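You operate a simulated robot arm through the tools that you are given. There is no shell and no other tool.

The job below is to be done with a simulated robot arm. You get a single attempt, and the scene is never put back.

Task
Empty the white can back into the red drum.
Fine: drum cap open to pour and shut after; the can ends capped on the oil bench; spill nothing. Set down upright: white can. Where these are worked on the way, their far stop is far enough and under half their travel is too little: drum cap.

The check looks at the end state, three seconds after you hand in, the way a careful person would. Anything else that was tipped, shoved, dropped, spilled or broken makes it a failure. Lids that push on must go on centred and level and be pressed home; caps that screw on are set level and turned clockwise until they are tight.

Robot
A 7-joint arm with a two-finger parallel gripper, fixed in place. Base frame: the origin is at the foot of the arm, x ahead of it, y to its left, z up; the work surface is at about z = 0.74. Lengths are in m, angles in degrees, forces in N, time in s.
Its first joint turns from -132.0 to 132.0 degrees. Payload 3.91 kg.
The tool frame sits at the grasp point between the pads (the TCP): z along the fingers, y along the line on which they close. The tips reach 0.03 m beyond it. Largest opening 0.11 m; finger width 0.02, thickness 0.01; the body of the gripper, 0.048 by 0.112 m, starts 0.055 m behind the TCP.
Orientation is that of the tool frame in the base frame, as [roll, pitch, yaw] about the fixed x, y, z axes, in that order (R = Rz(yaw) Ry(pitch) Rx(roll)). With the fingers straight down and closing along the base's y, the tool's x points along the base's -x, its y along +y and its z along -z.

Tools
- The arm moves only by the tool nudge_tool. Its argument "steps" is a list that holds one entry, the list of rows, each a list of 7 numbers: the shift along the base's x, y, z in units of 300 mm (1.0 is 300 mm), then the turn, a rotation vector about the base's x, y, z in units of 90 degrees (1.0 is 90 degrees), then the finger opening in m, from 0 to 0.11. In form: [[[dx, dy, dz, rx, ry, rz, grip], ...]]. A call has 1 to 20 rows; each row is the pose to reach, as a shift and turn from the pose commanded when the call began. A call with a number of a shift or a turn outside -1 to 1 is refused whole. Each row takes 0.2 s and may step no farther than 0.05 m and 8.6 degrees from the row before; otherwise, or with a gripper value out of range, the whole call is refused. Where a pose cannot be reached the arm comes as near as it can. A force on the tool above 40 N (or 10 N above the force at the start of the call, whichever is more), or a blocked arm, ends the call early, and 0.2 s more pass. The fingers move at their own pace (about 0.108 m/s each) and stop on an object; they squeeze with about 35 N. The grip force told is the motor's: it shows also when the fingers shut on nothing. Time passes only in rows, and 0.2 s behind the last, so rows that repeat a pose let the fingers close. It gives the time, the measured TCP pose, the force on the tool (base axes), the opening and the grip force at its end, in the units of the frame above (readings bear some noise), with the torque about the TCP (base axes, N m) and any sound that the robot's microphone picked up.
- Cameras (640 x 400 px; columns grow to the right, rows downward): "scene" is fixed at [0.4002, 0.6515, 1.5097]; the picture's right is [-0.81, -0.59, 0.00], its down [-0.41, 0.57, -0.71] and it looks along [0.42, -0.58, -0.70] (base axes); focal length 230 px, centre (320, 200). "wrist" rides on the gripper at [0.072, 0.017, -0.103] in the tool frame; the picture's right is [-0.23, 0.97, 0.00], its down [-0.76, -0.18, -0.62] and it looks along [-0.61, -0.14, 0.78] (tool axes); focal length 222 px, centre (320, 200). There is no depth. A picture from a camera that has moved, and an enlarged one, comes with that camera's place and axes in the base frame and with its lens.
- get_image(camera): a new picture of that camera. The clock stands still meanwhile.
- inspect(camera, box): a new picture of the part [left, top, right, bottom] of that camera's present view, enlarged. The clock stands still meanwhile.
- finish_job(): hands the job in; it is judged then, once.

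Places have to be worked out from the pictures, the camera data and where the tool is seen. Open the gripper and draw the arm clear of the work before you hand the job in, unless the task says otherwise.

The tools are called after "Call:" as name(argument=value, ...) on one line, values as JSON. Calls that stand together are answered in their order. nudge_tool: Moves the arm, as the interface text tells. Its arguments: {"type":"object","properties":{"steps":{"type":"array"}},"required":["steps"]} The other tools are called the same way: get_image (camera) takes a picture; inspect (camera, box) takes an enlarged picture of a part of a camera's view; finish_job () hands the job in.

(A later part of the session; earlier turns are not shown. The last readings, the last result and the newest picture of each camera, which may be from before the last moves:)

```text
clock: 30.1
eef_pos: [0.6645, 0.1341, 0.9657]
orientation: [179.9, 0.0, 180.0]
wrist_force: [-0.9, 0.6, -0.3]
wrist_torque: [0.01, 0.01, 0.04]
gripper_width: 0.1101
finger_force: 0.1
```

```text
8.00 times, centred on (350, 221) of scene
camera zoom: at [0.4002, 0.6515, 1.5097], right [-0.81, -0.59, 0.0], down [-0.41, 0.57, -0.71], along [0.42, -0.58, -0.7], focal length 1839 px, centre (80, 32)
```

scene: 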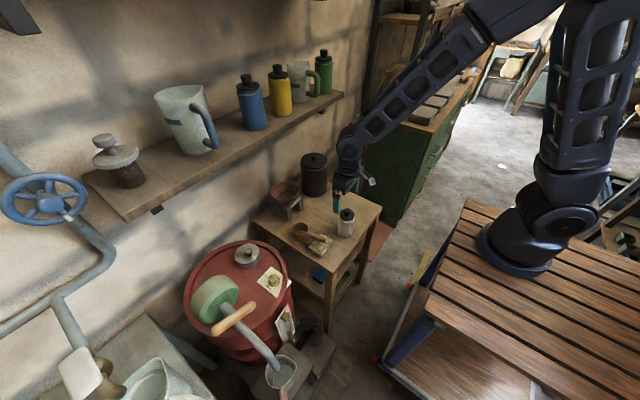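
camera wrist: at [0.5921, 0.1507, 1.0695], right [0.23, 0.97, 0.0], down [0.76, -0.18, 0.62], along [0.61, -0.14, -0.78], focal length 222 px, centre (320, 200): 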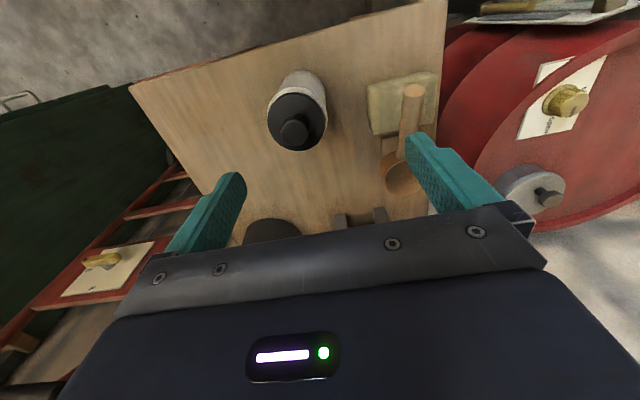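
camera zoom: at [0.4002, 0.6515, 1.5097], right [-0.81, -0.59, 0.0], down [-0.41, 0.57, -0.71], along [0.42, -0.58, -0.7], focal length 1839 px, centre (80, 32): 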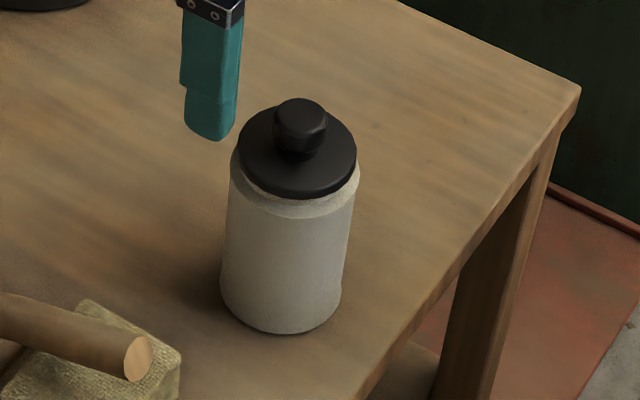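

The cap centre is 23 mm to −y of the TCP, disc top z≈0.846, knob Ø≈25 mm. I line up over it, lower until the tips are just above the disc, and check.

Call:
nudge_tool(steps=[[[-0.001, -0.077, 0, 0, 0, 0, 0.08], [-0.001, -0.077, -0.1, 0, 0, 0, 0.06], [-0.001, -0.077, -0.2, 0, 0, 0, 0.05], [-0.001, -0.077, -0.25, 0, 0, 0, 0.05], [-0.001, -0.077, -0.25, 0, 0, 0, 0.05]]])

Call:
inspect(camera="wrist", box=[250, 100, 400, 210])

Call:
inspect(camera="scene", box=[320, 186, 380, 246])

```text
clock: 31.3
eef_pos: [0.6661, 0.1112, 0.8907]
orientation: [179.8, 0.0, -180.0]
wrist_force: [-0.7, 0.1, 0.0]
wrist_torque: [0.0, -0.03, 0.0]
gripper_width: 0.0499
finger_force: 0.0
```

```text
3.64 times, centred on (325, 155) of wrist
camera zoom: at [0.5923, 0.128, 0.9936], right [0.23, 0.97, 0.0], down [0.76, -0.18, 0.62], along [0.61, -0.14, -0.78], focal length 808 px, centre (302, 364)
```

zoom: 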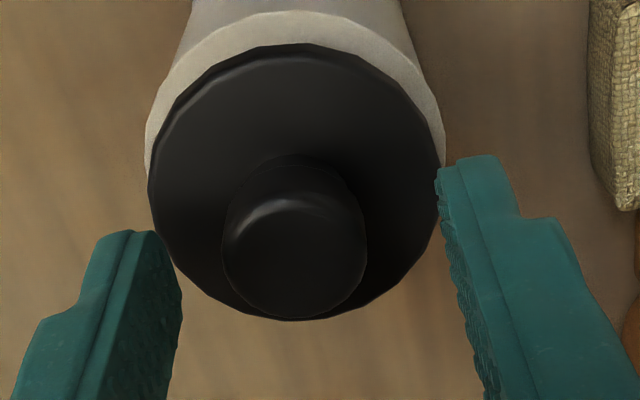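

```text
6.67 times, centred on (350, 216) of scene
camera zoom: at [0.4002, 0.6515, 1.5097], right [-0.81, -0.59, 0.0], down [-0.41, 0.57, -0.71], along [0.42, -0.58, -0.7], focal length 1533 px, centre (120, 93)
```

zoom: 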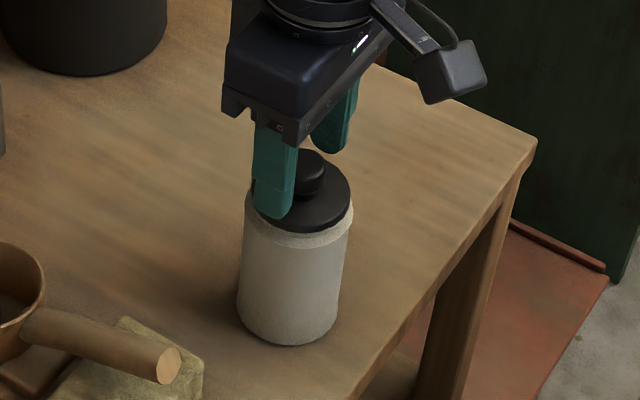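

Well centred. I lower the last 9 mm so the pads overlap the knob, and close.

Call:
nudge_tool(steps=[[[-0.005, 0, -0.015, 0, 0, 0, 0.05], [-0.005, 0, -0.03, 0, 0, 0, 0.05]]])

Call:
nudge_tool(steps=[[[0, 0, 0, 0, 0, 0, 0.0], [0, 0, 0, 0, 0, 0, 0.0], [0, 0, 0, 0, 0, 0, 0.0]]])

Call:
inspect(camera="wrist", box=[250, 100, 400, 210])

Call:
inspect(camera="scene", box=[320, 186, 380, 246])

```text
clock: 31.9
eef_pos: [0.664, 0.1105, 0.8807]
orientation: [179.9, 0.0, 180.0]
wrist_force: [-0.5, -0.5, -0.9]
wrist_torque: [-0.01, 0.0, 0.01]
gripper_width: 0.0499
finger_force: 0.1
```

```text
clock: 32.7
eef_pos: [0.6641, 0.1106, 0.8813]
orientation: [179.9, 0.0, -180.0]
wrist_force: [-0.8, -0.5, 0.4]
wrist_torque: [0.0, 0.0, -0.02]
gripper_width: 0.0227
finger_force: 34.7
```

```text
3.64 times, centred on (325, 155) of wrist
camera zoom: at [0.5909, 0.1277, 0.9852], right [0.23, 0.97, 0.0], down [0.76, -0.18, 0.62], along [0.61, -0.14, -0.78], focal length 808 px, centre (302, 364)
```

zoom: 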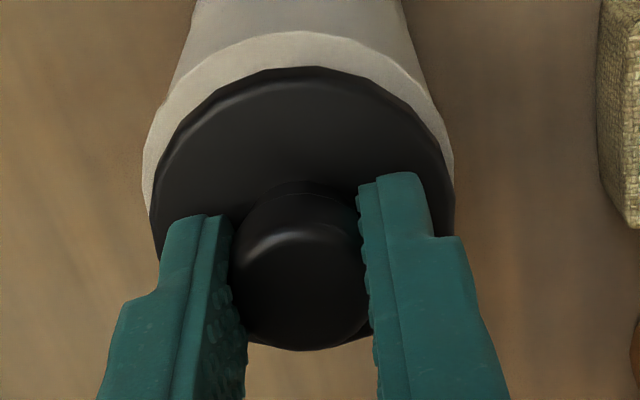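

```text
6.67 times, centred on (350, 216) of scene
camera zoom: at [0.4002, 0.6515, 1.5097], right [-0.81, -0.59, 0.0], down [-0.41, 0.57, -0.71], along [0.42, -0.58, -0.7], focal length 1533 px, centre (120, 93)
```

zoom: 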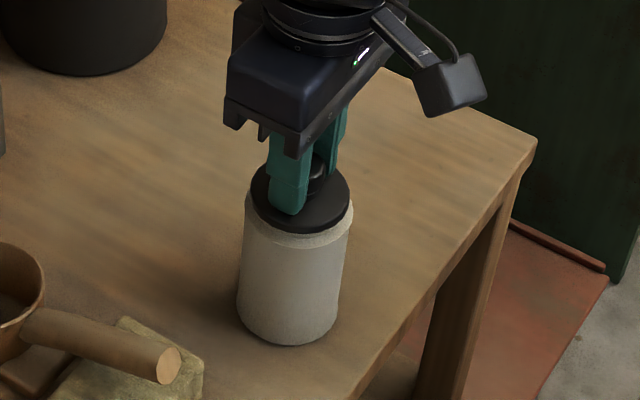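

The cap knob is held. I try a small 4 mm lift to learn whether the cap pulls off or is threaded.

Call:
nudge_tool(steps=[[[0, 0, 0.007, 0, 0, 0, 0.0], [0, 0, 0.014, 0, 0, 0, 0.0], [0, 0, 0.014, 0, 0, 0, 0.0]]])

Call:
inspect(camera="wrist", box=[250, 60, 400, 210])

Call:
inspect(camera="scene", box=[320, 186, 380, 246])

```text
clock: 33.5
eef_pos: [0.6637, 0.111, 0.8869]
orientation: [179.9, 0.0, 180.0]
wrist_force: [-0.8, -0.1, 0.0]
wrist_torque: [0.04, -0.01, 0.01]
gripper_width: 0.0228
finger_force: 35.4
```

```text
2.67 times, centred on (325, 135) of wrist
camera zoom: at [0.5908, 0.128, 0.9897], right [0.23, 0.97, 0.0], down [0.76, -0.18, 0.62], along [0.61, -0.14, -0.78], focal length 592 px, centre (307, 373)
```

zoom: 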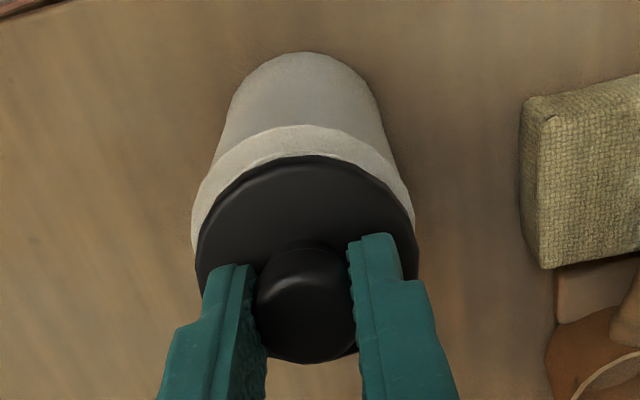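

```text
6.67 times, centred on (350, 216) of scene
camera zoom: at [0.4002, 0.6515, 1.5097], right [-0.81, -0.59, 0.0], down [-0.41, 0.57, -0.71], along [0.42, -0.58, -0.7], focal length 1533 px, centre (120, 93)
```

zoom: 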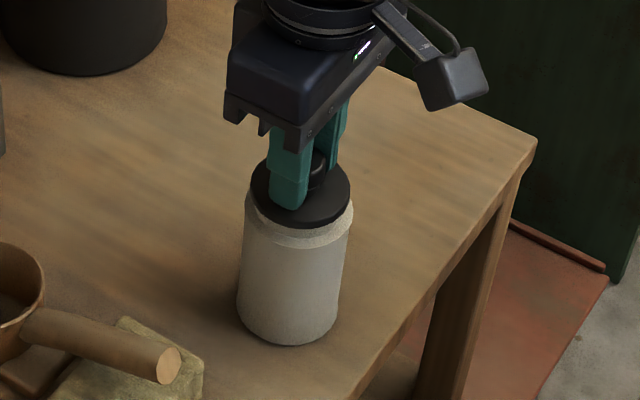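

The cap came up 6 mm with no force while the can stayed put, so it is a plain push-on cap. I raise it clear and look at its underside and the open can.

Call:
nudge_tool(steps=[[[0, 0, 0.06, 0, 0, 0, 0.0], [0, 0, 0.14, 0, 0, 0, 0.0], [0, 0, 0.24, 0, 0, 0, 0.0], [0, 0, 0.34, 0, 0, 0, 0.0]]])

Call:
get_image(camera="wrist")

Call:
inspect(camera="scene", box=[310, 156, 390, 246])

```text
clock: 34.5
eef_pos: [0.6648, 0.1124, 0.9883]
orientation: [179.9, 0.0, -179.9]
wrist_force: [0.8, -0.1, 0.1]
wrist_torque: [-0.01, -0.02, 0.01]
gripper_width: 0.0223
finger_force: 34.8
```

```text
taken
camera wrist: at [0.5916, 0.1286, 1.0915], right [0.23, 0.97, 0.0], down [0.76, -0.18, 0.62], along [0.61, -0.14, -0.78], focal length 222 px, centre (320, 200)
```

wrist: 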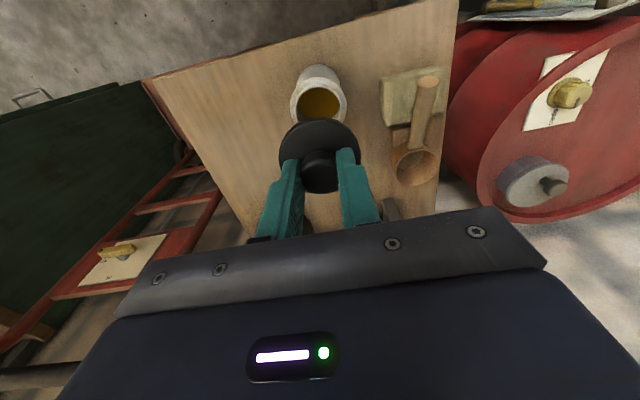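

```text
4.44 times, centred on (350, 201) of scene
camera zoom: at [0.4002, 0.6515, 1.5097], right [-0.81, -0.59, 0.0], down [-0.41, 0.57, -0.71], along [0.42, -0.58, -0.7], focal length 1022 px, centre (187, 196)
```

zoom: 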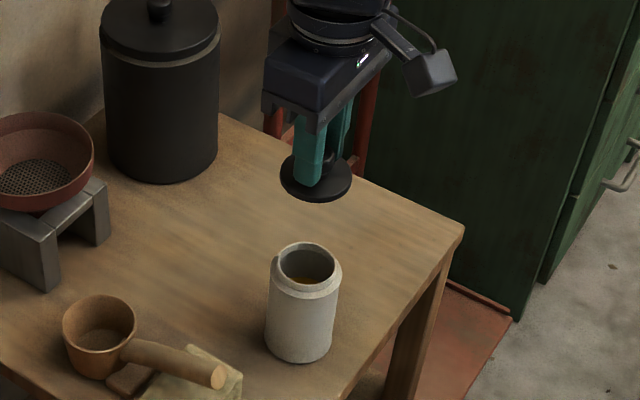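

The can is open with amber oil visible. I zoom in to judge the fill level and the cap's shape before setting the cap down on a clear part of the bench.

Call:
inspect(camera="wrist", box=[270, 50, 370, 200])

Call:
inspect(camera="scene", box=[330, 200, 370, 240])

Call:
inspect(camera="scene", box=[360, 170, 400, 210])

```text
2.67 times, centred on (320, 125) of wrist
camera zoom: at [0.5916, 0.1286, 1.0915], right [0.23, 0.97, 0.0], down [0.76, -0.18, 0.62], along [0.61, -0.14, -0.78], focal length 592 px, centre (320, 400)
```

zoom: 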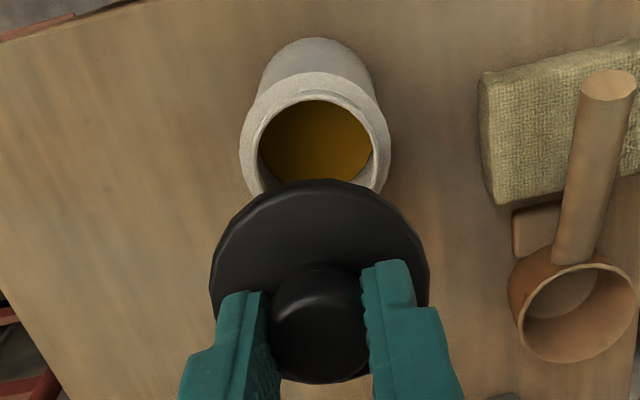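

```text
10.00 times, centred on (350, 220) of scene
camera zoom: at [0.4002, 0.6515, 1.5097], right [-0.81, -0.59, 0.0], down [-0.41, 0.57, -0.71], along [0.42, -0.58, -0.7], focal length 2299 px, centre (20, 0)
```

zoom: 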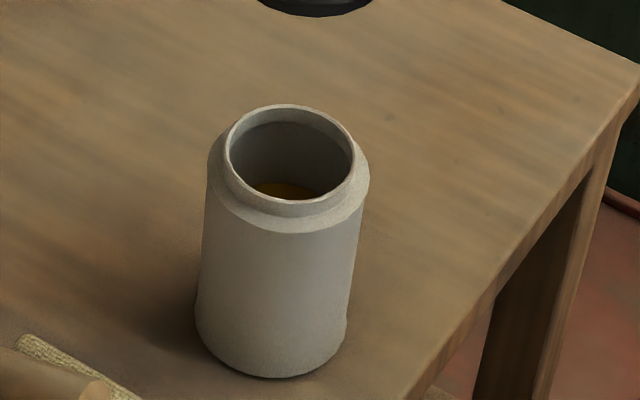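

```text
10.00 times, centred on (380, 190) of scene
camera zoom: at [0.4002, 0.6515, 1.5097], right [-0.81, -0.59, 0.0], down [-0.41, 0.57, -0.71], along [0.42, -0.58, -0.7], focal length 2299 px, centre (-280, 300)
```

zoom: 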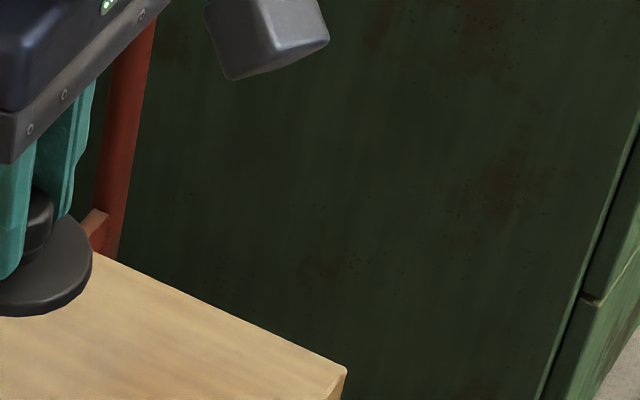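

The can's mouth is about 50 mm wide with oil well below the rim. I carry the cap to a clear spot near (0.745, 0.02) and lower it towards the bench.

Call:
nudge_tool(steps=[[[0.09, -0.1, 0, 0, 0, 0, 0.0], [0.18, -0.2, 0, 0, 0, 0, 0.0], [0.267, -0.308, -0.05, 0, 0, 0, 0.0], [0.267, -0.308, -0.18, 0, 0, 0, 0.0], [0.267, -0.308, -0.32, 0, 0, 0, 0.0], [0.267, -0.308, -0.46, 0, 0, 0, 0.0], [0.267, -0.308, -0.55, 0, 0, 0, 0.0], [0.267, -0.308, -0.61, 0, 0, 0, 0.0]]])

Call:
get_image(camera="wrist")

Call:
inspect(camera="scene", box=[310, 156, 390, 246])

```text
clock: 36.3
eef_pos: [0.7435, 0.0193, 0.8053]
orientation: [179.9, 0.0, -180.0]
wrist_force: [0.3, 0.6, -0.2]
wrist_torque: [-0.02, 0.0, 0.02]
gripper_width: 0.0229
finger_force: 34.6
```

```text
taken
camera wrist: at [0.6705, 0.0363, 0.9086], right [0.23, 0.97, 0.0], down [0.76, -0.18, 0.62], along [0.61, -0.14, -0.78], focal length 222 px, centre (320, 200)
```

wrist: 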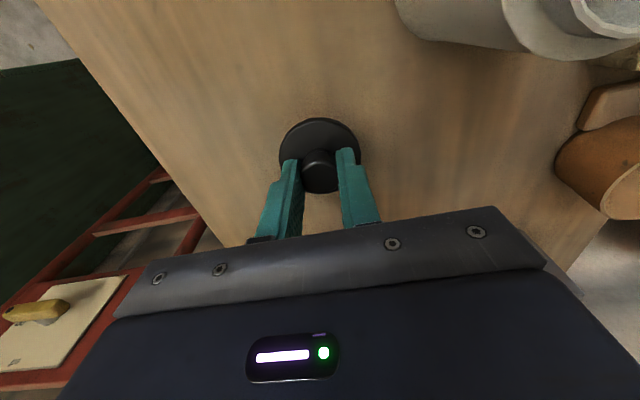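

```text
4.44 times, centred on (350, 201) of scene
camera zoom: at [0.4002, 0.6515, 1.5097], right [-0.81, -0.59, 0.0], down [-0.41, 0.57, -0.71], along [0.42, -0.58, -0.7], focal length 1022 px, centre (187, 196)
```

zoom: 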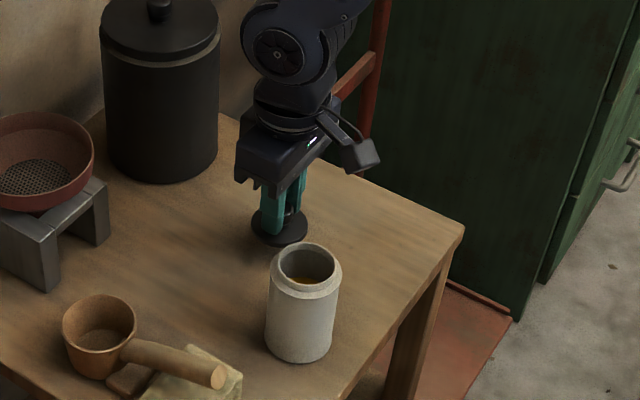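

The cap is about 15 mm above the bench. I lower in small steps watching for contact.

Call:
nudge_tool(steps=[[[0, 0, -0.015, 0, 0, 0, 0.0], [0, 0, -0.03, 0, 0, 0, 0.0], [0, 0, -0.04, 0, 0, 0, 0.0]]])

Call:
nudge_tool(steps=[[[0, 0, -0.005, 0, 0, 0, 0.0], [0, 0, -0.01, 0, 0, 0, 0.0]]])

Call:
inspect(camera="scene", box=[330, 180, 370, 220])

```text
clock: 37.1
eef_pos: [0.7441, 0.0188, 0.7925]
orientation: [179.8, -0.1, -180.0]
wrist_force: [0.2, -0.5, -0.4]
wrist_torque: [-0.01, 0.02, -0.02]
gripper_width: 0.0228
finger_force: 34.6
```

```text
clock: 37.7
eef_pos: [0.7439, 0.0189, 0.7903]
orientation: [179.9, 0.1, -179.9]
wrist_force: [0.5, -0.2, -0.1]
wrist_torque: [0.0, -0.01, 0.0]
gripper_width: 0.0229
finger_force: 35.0
```

```text
10.00 times, centred on (350, 200) of scene
camera zoom: at [0.4002, 0.6515, 1.5097], right [-0.81, -0.59, 0.0], down [-0.41, 0.57, -0.71], along [0.42, -0.58, -0.7], focal length 2299 px, centre (20, 200)
```

zoom: 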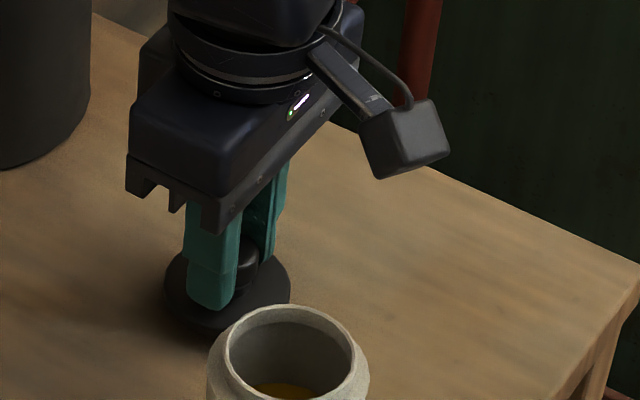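

No contact yet; I keep lowering in 1.5–3 mm steps.

Call:
nudge_tool(steps=[[[0, 0, -0.005, 0, 0, 0, 0.0], [0, 0, -0.01, 0, 0, 0, 0.0]]])

Call:
nudge_tool(steps=[[[0, 0, -0.005, 0, 0, 0, 0.0], [0, 0, -0.01, 0, 0, 0, 0.0]]])

```text
clock: 38.3
eef_pos: [0.7445, 0.0182, 0.7881]
orientation: [179.9, -0.1, -180.0]
wrist_force: [-3.4, -0.9, 12.6]
wrist_torque: [-0.02, 0.19, -0.04]
gripper_width: 0.0227
finger_force: 35.5
```

```text
clock: 38.9
eef_pos: [0.7456, 0.0194, 0.7856]
orientation: [180.0, 0.2, -180.0]
wrist_force: [1.0, -0.8, 29.6]
wrist_torque: [-0.01, -0.09, -0.02]
gripper_width: 0.0228
finger_force: 35.3
```

Contact at TCP z≈0.788 (the cap now rests on the bench). I open the fingers and rise straight up.

Call:
nudge_tool(steps=[[[0, 0, 0.008, 0, 0, 0, 0.03], [0, 0, 0.008, 0, 0, 0, 0.06], [0, 0, 0.008, 0, 0, 0, 0.06], [0, 0, 0.06, 0, 0, 0, 0.06], [0, 0, 0.2, 0, 0, 0, 0.08], [0, 0, 0.35, 0, 0, 0, 0.11], [0, 0, 0.5, 0, 0, 0, 0.11]]])

Call:
get_image(camera="wrist")

Call:
inspect(camera="scene", box=[310, 156, 390, 246])

```text
clock: 40.5
eef_pos: [0.7442, 0.0193, 0.9347]
orientation: [179.9, -0.1, -180.0]
wrist_force: [0.5, 0.1, -1.4]
wrist_torque: [0.02, 0.02, -0.01]
gripper_width: 0.1099
finger_force: 0.0
```

```text
taken
camera wrist: at [0.6712, 0.0355, 1.0378], right [0.23, 0.97, 0.0], down [0.76, -0.18, 0.62], along [0.61, -0.14, -0.78], focal length 222 px, centre (320, 200)
```

wrist: 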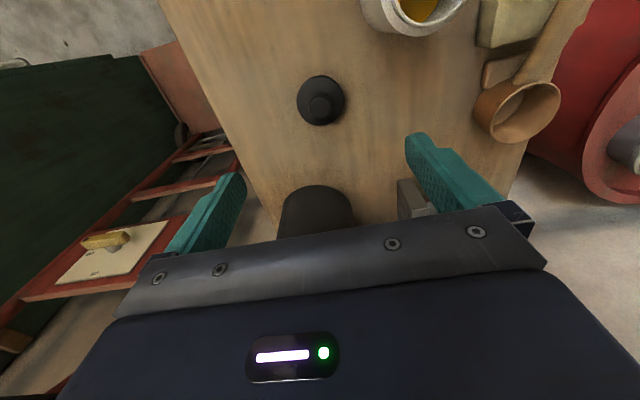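

```text
4.44 times, centred on (350, 201) of scene
camera zoom: at [0.4002, 0.6515, 1.5097], right [-0.81, -0.59, 0.0], down [-0.41, 0.57, -0.71], along [0.42, -0.58, -0.7], focal length 1022 px, centre (187, 196)
```

zoom: 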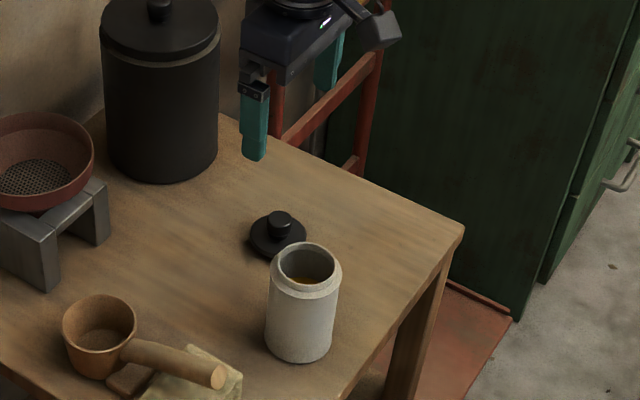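

The cap sits safely on the bench at about (0.744, 0.019). Before lifting the open can I want certainty about the drum's mouth, so I go back to the drum lid for one more careful, systematic test.

Call:
nudge_tool(steps=[[[0.01, 0.14, 0.1, 0, 0, 0, 0.11], [0.02, 0.29, 0.1, 0, 0, 0, 0.11], [0.03, 0.44, 0.1, 0, 0, 0, 0.11], [0.05, 0.59, 0.1, 0, 0, 0, 0.11], [0.07, 0.74, 0.1, 0, 0, 0, 0.11], [0.09, 0.89, 0.1, 0, 0, 0, 0.11], [0.1, 1.0, 0.1, 0, 0, 0, 0.11]]])

Call:
nudge_tool(steps=[[[0.01, 0.13, 0, 0, 0, 0, 0.11], [0.02, 0.26, 0, 0, 0, 0, 0.11], [0.03, 0.382, -0.08, 0, 0, 0, 0.11], [0.03, 0.382, -0.2, 0, 0, 0, 0.11], [0.03, 0.382, -0.33, 0, 0, 0, 0.1], [0.03, 0.382, -0.43, 0, 0, 0, 0.08]]])

Call:
get_image(camera="wrist")

Call:
inspect(camera="scene", box=[230, 240, 270, 270])

```text
refused: row 1 steps farther than a row can; nothing moved
```

```text
clock: 41.9
eef_pos: [0.7544, 0.133, 0.8065]
orientation: [179.9, 0.1, 180.0]
wrist_force: [-0.6, 0.6, 0.2]
wrist_torque: [0.0, -0.01, 0.02]
gripper_width: 0.0799
finger_force: 0.1
```

```text
taken
camera wrist: at [0.6806, 0.1502, 0.9096], right [0.23, 0.97, 0.0], down [0.76, -0.18, 0.62], along [0.61, -0.14, -0.78], focal length 222 px, centre (320, 200)
```

wrist: 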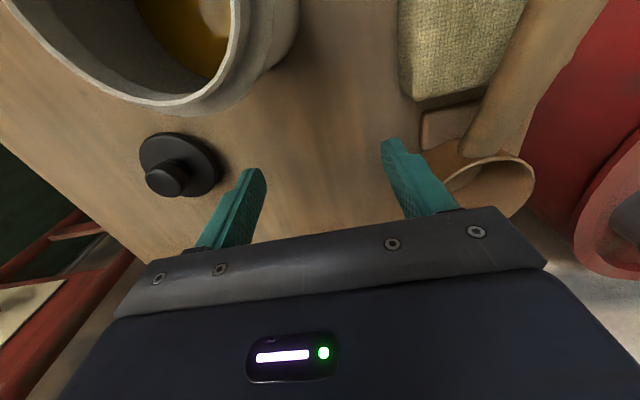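

```text
13.33 times, centred on (250, 255) of scene
camera zoom: at [0.4002, 0.6515, 1.5097], right [-0.81, -0.59, 0.0], down [-0.41, 0.57, -0.71], along [0.42, -0.58, -0.7], focal length 3066 px, centre (1253, -533)
```

zoom: 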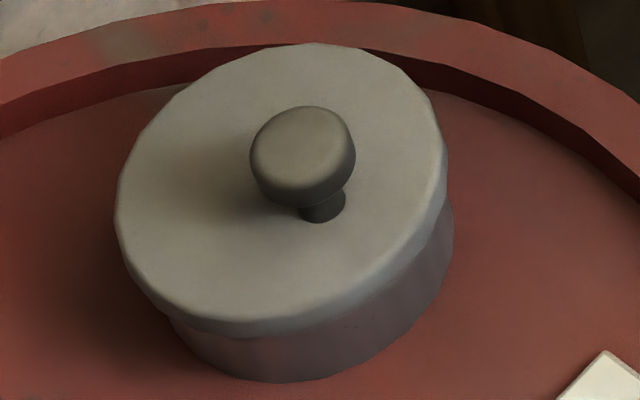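

The first call was refused and the second ran from the wrong place, ending close to the can — luckily with no contact. I rise straight up now and will chain moves one at a time.

Call:
nudge_tool(steps=[[[0, 0, 0.15, 0, 0, 0, 0.08], [0, 0, 0.3, 0, 0, 0, 0.08], [0, 0, 0.45, 0, 0, 0, 0.1], [0, 0, 0.55, 0, 0, 0, 0.11]]])

Call:
get_image(camera="scene")

Call:
get_image(camera="wrist")

```text
clock: 42.9
eef_pos: [0.7534, 0.1329, 0.9699]
orientation: [179.9, 0.0, 180.0]
wrist_force: [-0.1, 0.1, -0.4]
wrist_torque: [-0.02, 0.04, -0.02]
gripper_width: 0.1097
finger_force: 0.1
```

```text
taken
```

scene: 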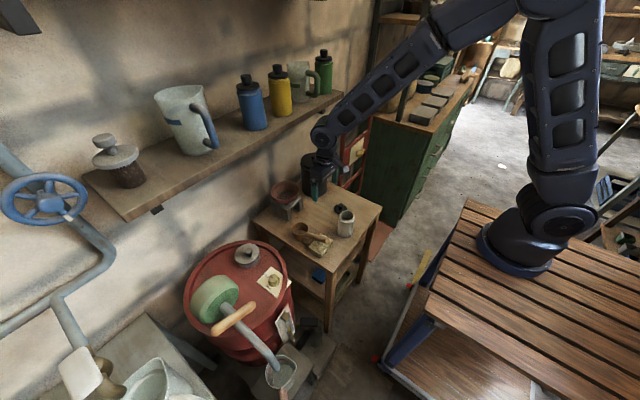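

```text
taken
camera wrist: at [0.6802, 0.1504, 1.0732], right [0.23, 0.97, 0.0], down [0.76, -0.18, 0.62], along [0.61, -0.14, -0.78], focal length 222 px, centre (320, 200)
```

wrist: 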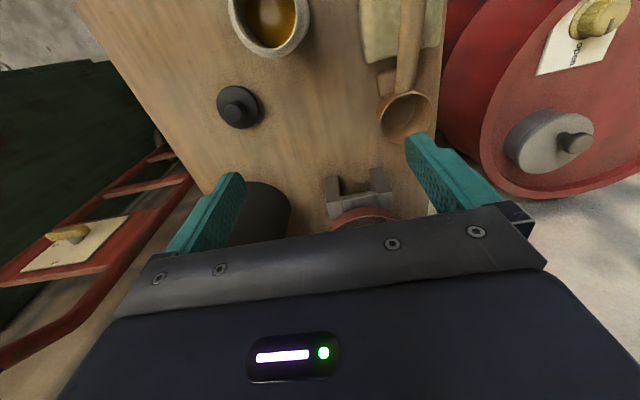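

Everything on the bench is undisturbed. I travel at this height to beside the drum lid.

Call:
nudge_tool(steps=[[[0.013, 0.14, 0, 0, 0, 0, 0.11], [0.026, 0.28, 0, 0, 0, 0, 0.11], [0.039, 0.42, 0, 0, 0, 0, 0.11], [0.052, 0.56, 0, 0, 0, 0, 0.11], [0.065, 0.7, 0, 0, 0, 0, 0.11], [0.078, 0.84, 0, 0, 0, 0, 0.11], [0.09, 0.98, 0, 0, 0, 0, 0.11], [0.09, 1.0, 0, 0, 0, 0, 0.11]]])

```text
clock: 44.7
eef_pos: [0.7804, 0.4352, 0.97]
orientation: [179.8, 0.0, 180.0]
wrist_force: [0.4, -0.3, -0.4]
wrist_torque: [-0.01, 0.0, -0.01]
gripper_width: 0.1102
finger_force: 0.0
```

I lower beside the lid and slide in around its knob, as before.

Call:
nudge_tool(steps=[[[0, 0, -0.15, 0, 0, 0, 0.1], [0, 0, -0.3, 0, 0, 0, 0.08], [0, 0, -0.45, 0, 0, 0, 0.07], [0.12, 0, -0.467, 0, 0, 0, 0.06], [0.24, 0, -0.467, 0, 0, 0, 0.06], [0.31, 0, -0.49, 0, 0, 0, 0.06], [0.31, 0, -0.5, 0, 0, 0, 0.06]]])

Call:
inspect(camera="wrist", box=[240, 90, 400, 210])

```text
clock: 46.3
eef_pos: [0.8724, 0.4333, 0.8208]
orientation: [179.9, 0.0, -180.0]
wrist_force: [-0.1, -0.4, 1.7]
wrist_torque: [0.04, -0.01, 0.03]
gripper_width: 0.0598
finger_force: 0.1
```

```text
3.33 times, centred on (320, 150) of wrist
camera zoom: at [0.7995, 0.4504, 0.9235], right [0.23, 0.97, 0.0], down [0.76, -0.18, 0.62], along [0.61, -0.14, -0.78], focal length 740 px, centre (320, 367)
```

zoom: 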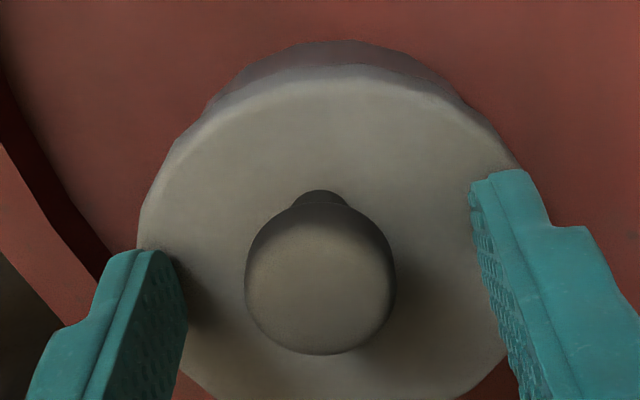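

The knob is centred within ~2 mm. I trim the position, close, and look at the force balance.

Call:
nudge_tool(steps=[[[-0.004, 0.004, 0, 0, 0, 0, 0.05], [-0.004, 0.004, 0, 0, 0, 0, 0.0], [-0.004, 0.004, 0, 0, 0, 0, 0.0], [-0.004, 0.004, 0, 0, 0, 0, 0.0]]])

Call:
inspect(camera="scene", box=[230, 240, 270, 270])

```text
clock: 47.3
eef_pos: [0.8711, 0.4352, 0.8217]
orientation: [179.9, 0.2, -179.9]
wrist_force: [1.6, 2.1, 12.7]
wrist_torque: [-0.09, -0.34, -0.01]
gripper_width: 0.0248
finger_force: 45.4
```

```text
13.33 times, centred on (250, 255) of scene
camera zoom: at [0.4002, 0.6515, 1.5097], right [-0.81, -0.59, 0.0], down [-0.41, 0.57, -0.71], along [0.42, -0.58, -0.7], focal length 3066 px, centre (1253, -533)
```

zoom: 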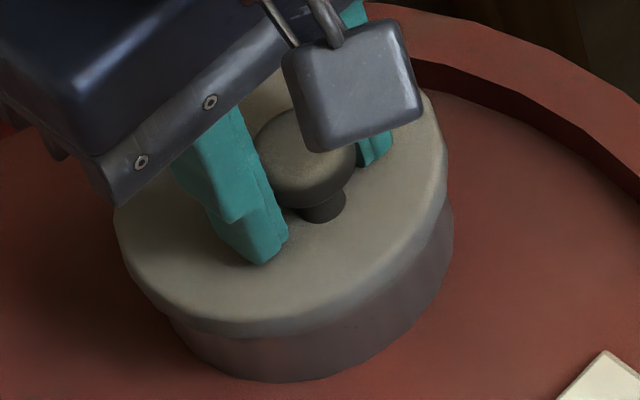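

Now a straight lift of 5 mm with the lateral force near zero, then compare the lid's position.

Call:
nudge_tool(steps=[[[0, 0, 0.008, 0, 0, 0, 0.0], [0, 0, 0.016, 0, 0, 0, 0.0]]])

Call:
inspect(camera="scene", box=[230, 240, 270, 270])

```text
clock: 47.9
eef_pos: [0.8733, 0.4352, 0.8234]
orientation: [180.0, -0.1, -180.0]
wrist_force: [20.1, 12.7, -24.6]
wrist_torque: [0.1, 0.59, -0.08]
gripper_width: 0.0254
finger_force: 45.2
```

```text
13.33 times, centred on (250, 255) of scene
camera zoom: at [0.4002, 0.6515, 1.5097], right [-0.81, -0.59, 0.0], down [-0.41, 0.57, -0.71], along [0.42, -0.58, -0.7], focal length 3066 px, centre (1253, -533)
```

zoom: 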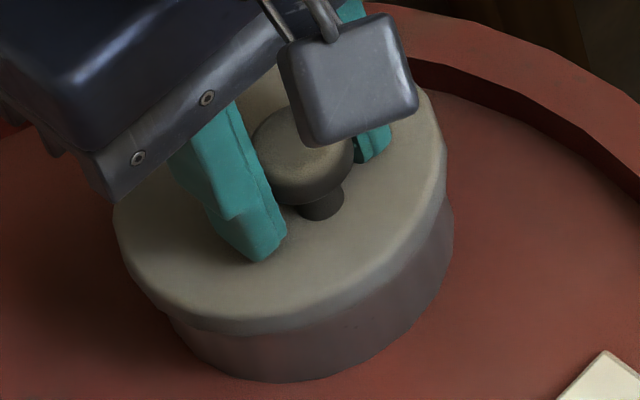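

Lifting gives a sideways pull of about 24 N pointing away from the robot, which could mean the lid wants to swing on an arc hinged on its far side, or just arm compliance. I ease 4 mm in that direction while holding the lift to tell them apart.

Call:
nudge_tool(steps=[[[0.006, 0.004, 0, 0, 0, 0, 0.0], [0.011, 0.007, 0, 0, 0, 0, 0.0]]])

Call:
inspect(camera="scene", box=[230, 240, 270, 270])

```text
clock: 48.5
eef_pos: [0.8736, 0.4362, 0.8261]
orientation: [-179.8, -0.2, 179.9]
wrist_force: [-28.9, -24.9, -0.7]
wrist_torque: [-0.27, 1.35, 0.06]
gripper_width: 0.0251
finger_force: 45.9
```

```text
13.33 times, centred on (250, 255) of scene
camera zoom: at [0.4002, 0.6515, 1.5097], right [-0.81, -0.59, 0.0], down [-0.41, 0.57, -0.71], along [0.42, -0.58, -0.7], focal length 3066 px, centre (1253, -533)
```

zoom: 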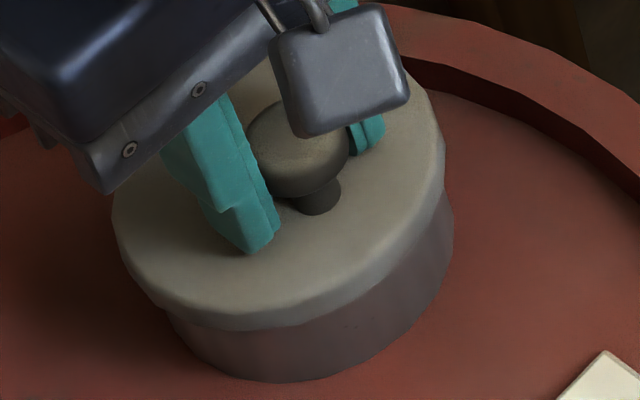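

The lid just flexes about 2 mm elastically in whatever direction I push, so it is softly locked rather than hinged. I return to neutral and make one long counter-clockwise turn at the knob, in case it needs more angle to come free.

Call:
nudge_tool(steps=[[[-0.006, -0.004, -0.008, 0, 0, 0, 0.0], [-0.011, -0.007, -0.012, 0, 0, 0, 0.0]]])

```text
clock: 49.1
eef_pos: [0.8727, 0.435, 0.8246]
orientation: [179.7, 0.3, -180.0]
wrist_force: [-7.3, -13.1, 15.3]
wrist_torque: [-0.15, -0.67, 0.08]
gripper_width: 0.0249
finger_force: 45.3
```

Call:
nudge_tool(steps=[[[0, 0, 0.004, 0, 0, 0.09, 0.0], [0, 0, 0.004, 0, 0, 0.18, 0.0], [0, 0, 0.004, 0, 0, 0.27, 0.0], [0, 0, 0.004, 0, 0, 0.36, 0.0], [0, 0, 0.004, 0, 0, 0.45, 0.0], [0, 0, 0.004, 0, 0, 0.54, 0.0], [0, 0, 0.004, 0, 0, 0.63, 0.0], [0, 0, 0.004, 0, 0, 0.72, 0.0], [0, 0, 0.004, 0, 0, 0.8, 0.0]]])

Call:
inspect(camera="scene", box=[230, 240, 270, 270])

Call:
get_image(camera="wrist")

```text
clock: 50.9
eef_pos: [0.8694, 0.4375, 0.8238]
orientation: [179.7, 0.1, -118.6]
wrist_force: [-6.9, -0.9, 5.5]
wrist_torque: [0.12, -0.13, 0.02]
gripper_width: 0.0249
finger_force: 45.4
stopped in row 8: the force on the tool passed its limit at 41 N (the readings are from after the stop); the commanded pose is now the measured one
```

```text
13.33 times, centred on (250, 255) of scene
camera zoom: at [0.4002, 0.6515, 1.5097], right [-0.81, -0.59, 0.0], down [-0.41, 0.57, -0.71], along [0.42, -0.58, -0.7], focal length 3066 px, centre (1253, -533)
```

zoom: 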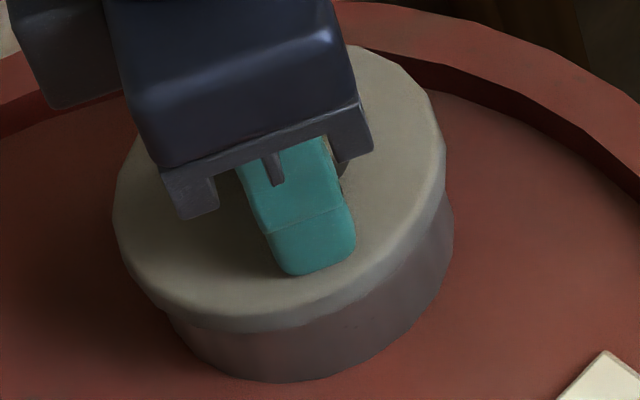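

```text
taken
camera wrist: at [0.8194, 0.382, 0.9271], right [-0.75, 0.67, 0.0], down [0.52, 0.58, 0.62], along [0.41, 0.47, -0.78], focal length 222 px, centre (320, 200)
```

wrist: 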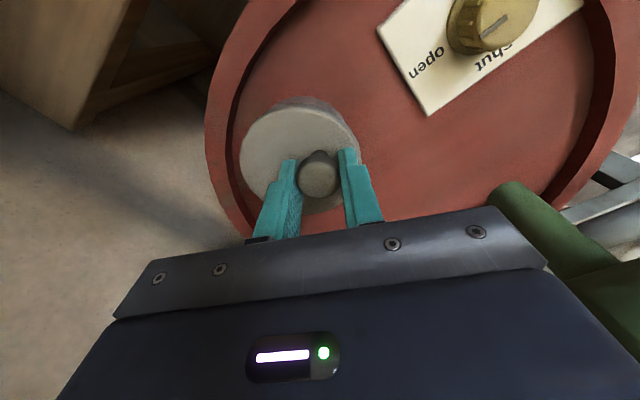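

The dial pointer looks different in this picture — I zoom in on it.

Call:
inspect(camera="wrist", box=[370, 0, 590, 120])

Call:
inspect(camera="scene", box=[255, 262, 295, 292])

Call:
inspect(camera="wrist", box=[230, 80, 390, 230])

```text
2.91 times, centred on (480, 60) of wrist
camera zoom: at [0.8194, 0.382, 0.9271], right [-0.75, 0.67, 0.0], down [0.52, 0.58, 0.62], along [0.41, 0.47, -0.78], focal length 646 px, centre (-146, 607)
```

zoom: 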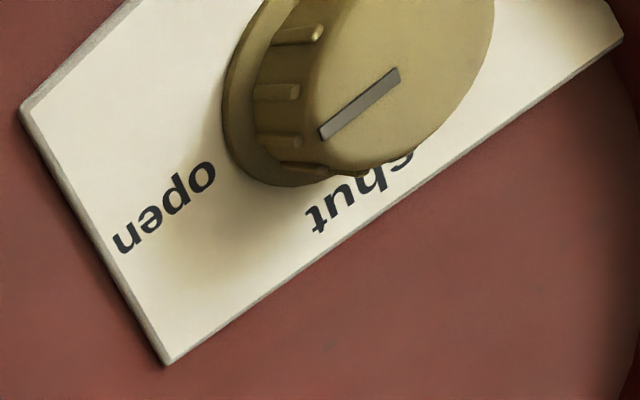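

```text
13.33 times, centred on (275, 277) of scene
camera zoom: at [0.4002, 0.6515, 1.5097], right [-0.81, -0.59, 0.0], down [-0.41, 0.57, -0.71], along [0.42, -0.58, -0.7], focal length 3066 px, centre (920, -827)
```

zoom: 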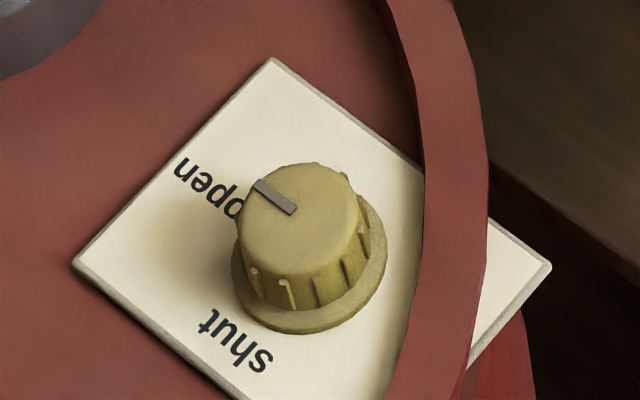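

```text
2.67 times, centred on (310, 155) of wrist
camera zoom: at [0.8194, 0.382, 0.9271], right [-0.75, 0.67, 0.0], down [0.52, 0.58, 0.62], along [0.41, 0.47, -0.78], focal length 592 px, centre (347, 320)
```

zoom: 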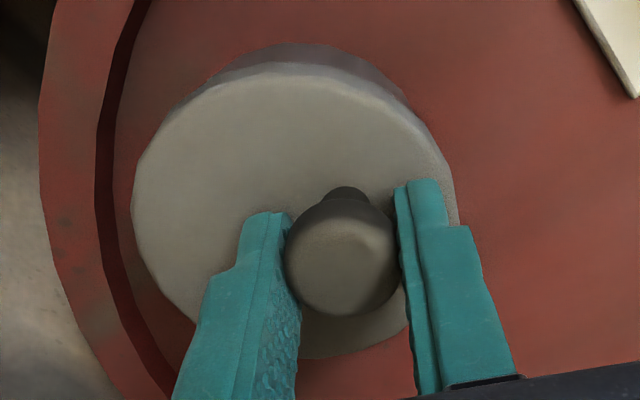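

The dial still points at "open"; it was only the oblique view. With the knob turned through 61°, I try a small lift once more.

Call:
nudge_tool(steps=[[[0, 0, 0.008, 0, 0, 0, 0.0], [0, 0, 0.016, 0, 0, 0, 0.0]]])

Call:
inspect(camera="scene", box=[230, 240, 270, 270])

```text
clock: 51.5
eef_pos: [0.8718, 0.4372, 0.8267]
orientation: [179.8, 0.0, -118.6]
wrist_force: [13.7, 11.2, -17.0]
wrist_torque: [-0.54, 0.42, -0.01]
gripper_width: 0.0251
finger_force: 44.4
```

```text
13.33 times, centred on (250, 255) of scene
camera zoom: at [0.4002, 0.6515, 1.5097], right [-0.81, -0.59, 0.0], down [-0.41, 0.57, -0.71], along [0.42, -0.58, -0.7], focal length 3066 px, centre (1253, -533)
```

zoom: 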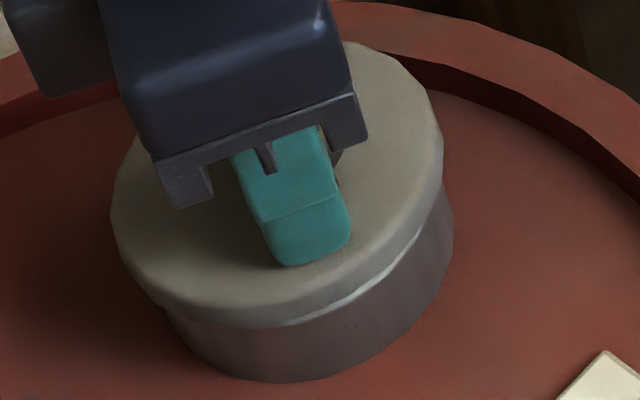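

A bright gap has opened under the lid's edge on one side — the lid is starting to come up. I lift a few more millimetres.

Call:
nudge_tool(steps=[[[0, 0, 0.008, 0, 0, 0, 0.0], [0, 0, 0.016, 0, 0, 0, 0.0]]])

Call:
inspect(camera="scene", box=[230, 240, 270, 270])

Call:
inspect(camera="wrist", box=[230, 80, 390, 230])

```text
clock: 52.0
eef_pos: [0.8723, 0.437, 0.8309]
orientation: [180.0, 0.2, -118.7]
wrist_force: [14.8, 9.7, -14.2]
wrist_torque: [0.04, 0.07, 0.06]
gripper_width: 0.0249
finger_force: 44.7
stopped in row 2: the force on the tool passed its limit at 42 N (the readings are from after the stop); the commanded pose is now the measured one
```

```text
13.33 times, centred on (250, 255) of scene
camera zoom: at [0.4002, 0.6515, 1.5097], right [-0.81, -0.59, 0.0], down [-0.41, 0.57, -0.71], along [0.42, -0.58, -0.7], focal length 3066 px, centre (1253, -533)
```

zoom: 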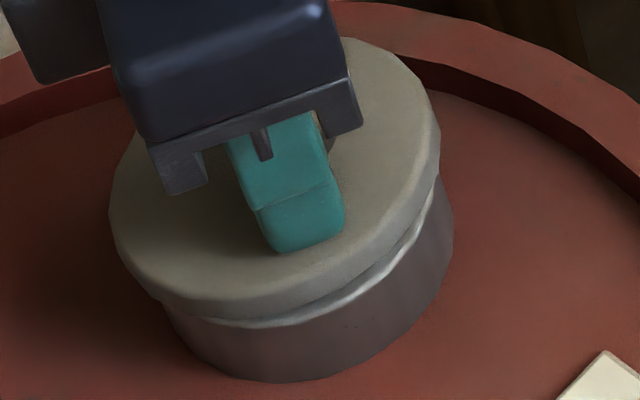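

```text
2.67 times, centred on (310, 155) of wrist
camera zoom: at [0.8218, 0.3812, 0.9342], right [-0.75, 0.67, 0.0], down [0.52, 0.58, 0.63], along [0.42, 0.47, -0.78], focal length 592 px, centre (347, 320)
```

zoom: 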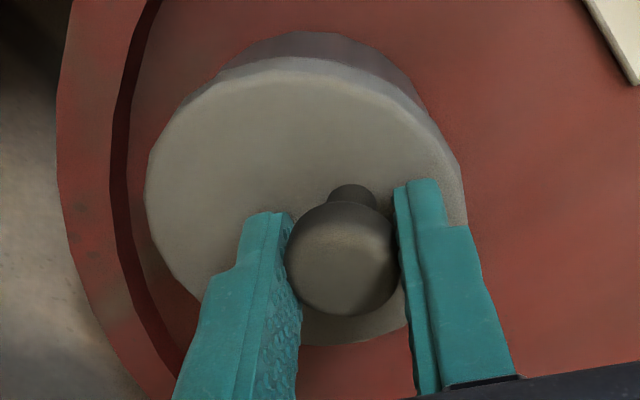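

The lid is clearly rising, with the bright neck rim now visible below it. I relieve the sideways load by about 1 mm and keep lifting in small steps.

Call:
nudge_tool(steps=[[[0.0035, 0.0022, 0, 0, 0, 0, 0.0], [0.0045, 0.003, 0.006, 0, 0, 0, 0.0], [0.005, 0.003, 0.012, 0, 0, 0, 0.0]]])

Call:
inspect(camera="scene", box=[230, 240, 270, 270])

```text
clock: 52.9
eef_pos: [0.8741, 0.4374, 0.8344]
orientation: [179.8, 0.0, -118.7]
wrist_force: [18.8, 3.8, -23.5]
wrist_torque: [-0.61, 0.37, 0.06]
gripper_width: 0.0249
finger_force: 45.0
```

```text
13.33 times, centred on (250, 255) of scene
camera zoom: at [0.4002, 0.6515, 1.5097], right [-0.81, -0.59, 0.0], down [-0.41, 0.57, -0.71], along [0.42, -0.58, -0.7], focal length 3066 px, centre (1253, -533)
```

zoom: 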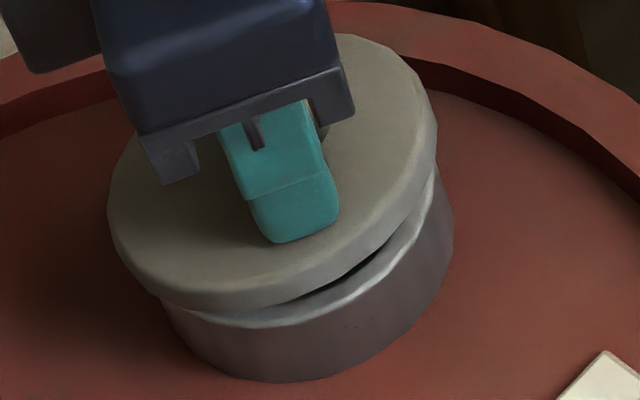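

The lid is opening like a hinged flap: the gap is widest on the robot's side and closed on the far side, so the hinge is away from the robot (direction ≈ 30° from +x). I check the present gap from the wrist camera before following the arc.

Call:
get_image(camera="wrist")

Call:
inspect(camera="wrist", box=[220, 70, 400, 220])

Call:
get_image(camera="scene")

```text
taken
camera wrist: at [0.8235, 0.3813, 0.9374], right [-0.75, 0.67, 0.0], down [0.52, 0.58, 0.62], along [0.41, 0.47, -0.78], focal length 222 px, centre (320, 200)
```

wrist: 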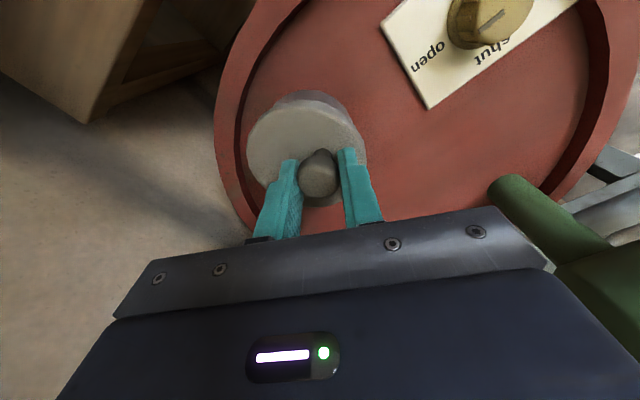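

```text
2.67 times, centred on (310, 145) of wrist
camera zoom: at [0.8235, 0.3813, 0.9374], right [-0.75, 0.67, 0.0], down [0.52, 0.58, 0.62], along [0.41, 0.47, -0.78], focal length 592 px, centre (347, 347)
```

zoom: 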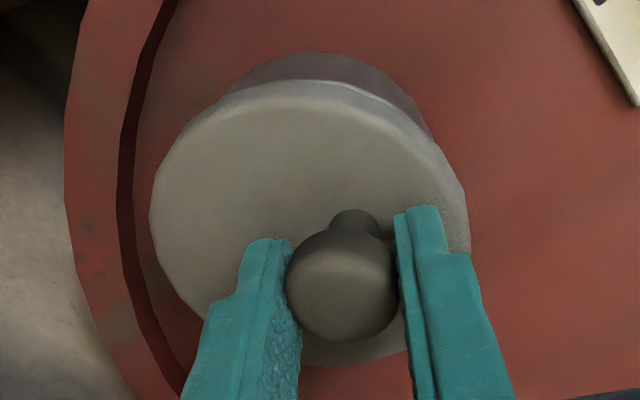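

```text
taken
```

scene: 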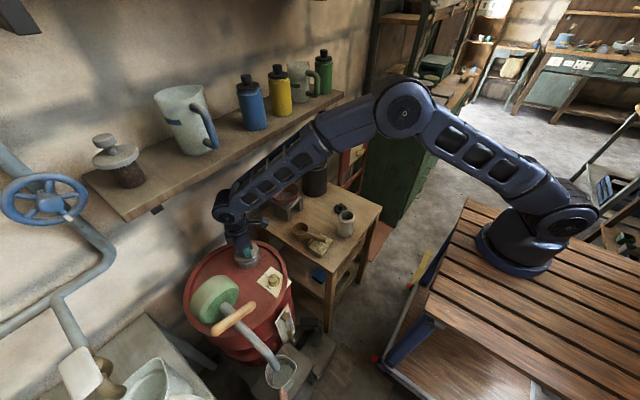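

The lid seems tilted only ~5° and the fingers have crept up its knob, so the grip is getting shallow. I release it now and see whether the lid stays ajar or springs back.

Call:
nudge_tool(steps=[[[0, 0, 0, 0, 0, 0, 0.04], [0, 0, 0, 0, 0, 0, 0.06], [0, 0, 0, 0, 0, 0, 0.06]]])

Call:
inspect(camera="scene", box=[230, 240, 270, 270])

Call:
inspect(camera="wrist", box=[220, 70, 400, 220])

```text
clock: 53.6
eef_pos: [0.8743, 0.4385, 0.8353]
orientation: [179.9, 0.3, -118.6]
wrist_force: [-1.1, -0.3, 0.1]
wrist_torque: [-0.05, 0.05, -0.02]
gripper_width: 0.0602
finger_force: 0.0
```

```text
13.33 times, centred on (250, 255) of scene
camera zoom: at [0.4002, 0.6515, 1.5097], right [-0.81, -0.59, 0.0], down [-0.41, 0.57, -0.71], along [0.42, -0.58, -0.7], focal length 3066 px, centre (1253, -533)
```

zoom: 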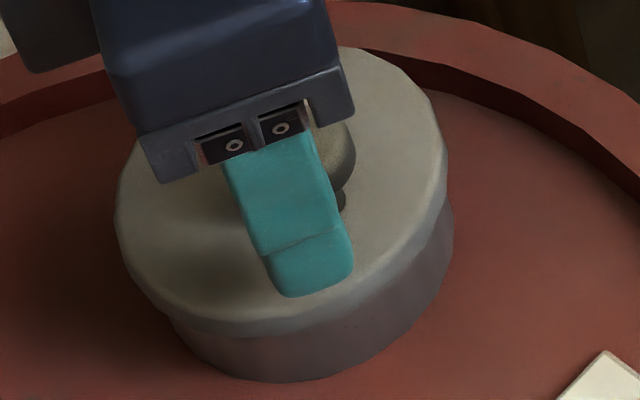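

```text
2.67 times, centred on (310, 145) of wrist
camera zoom: at [0.8224, 0.3819, 0.9392], right [-0.75, 0.67, 0.0], down [0.52, 0.58, 0.63], along [0.42, 0.47, -0.78], focal length 592 px, centre (347, 347)
```

zoom: 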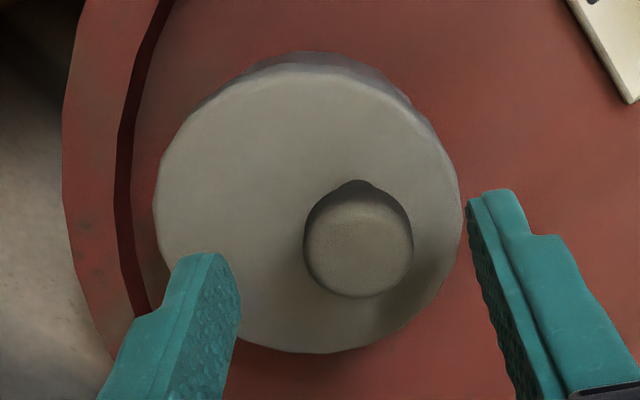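

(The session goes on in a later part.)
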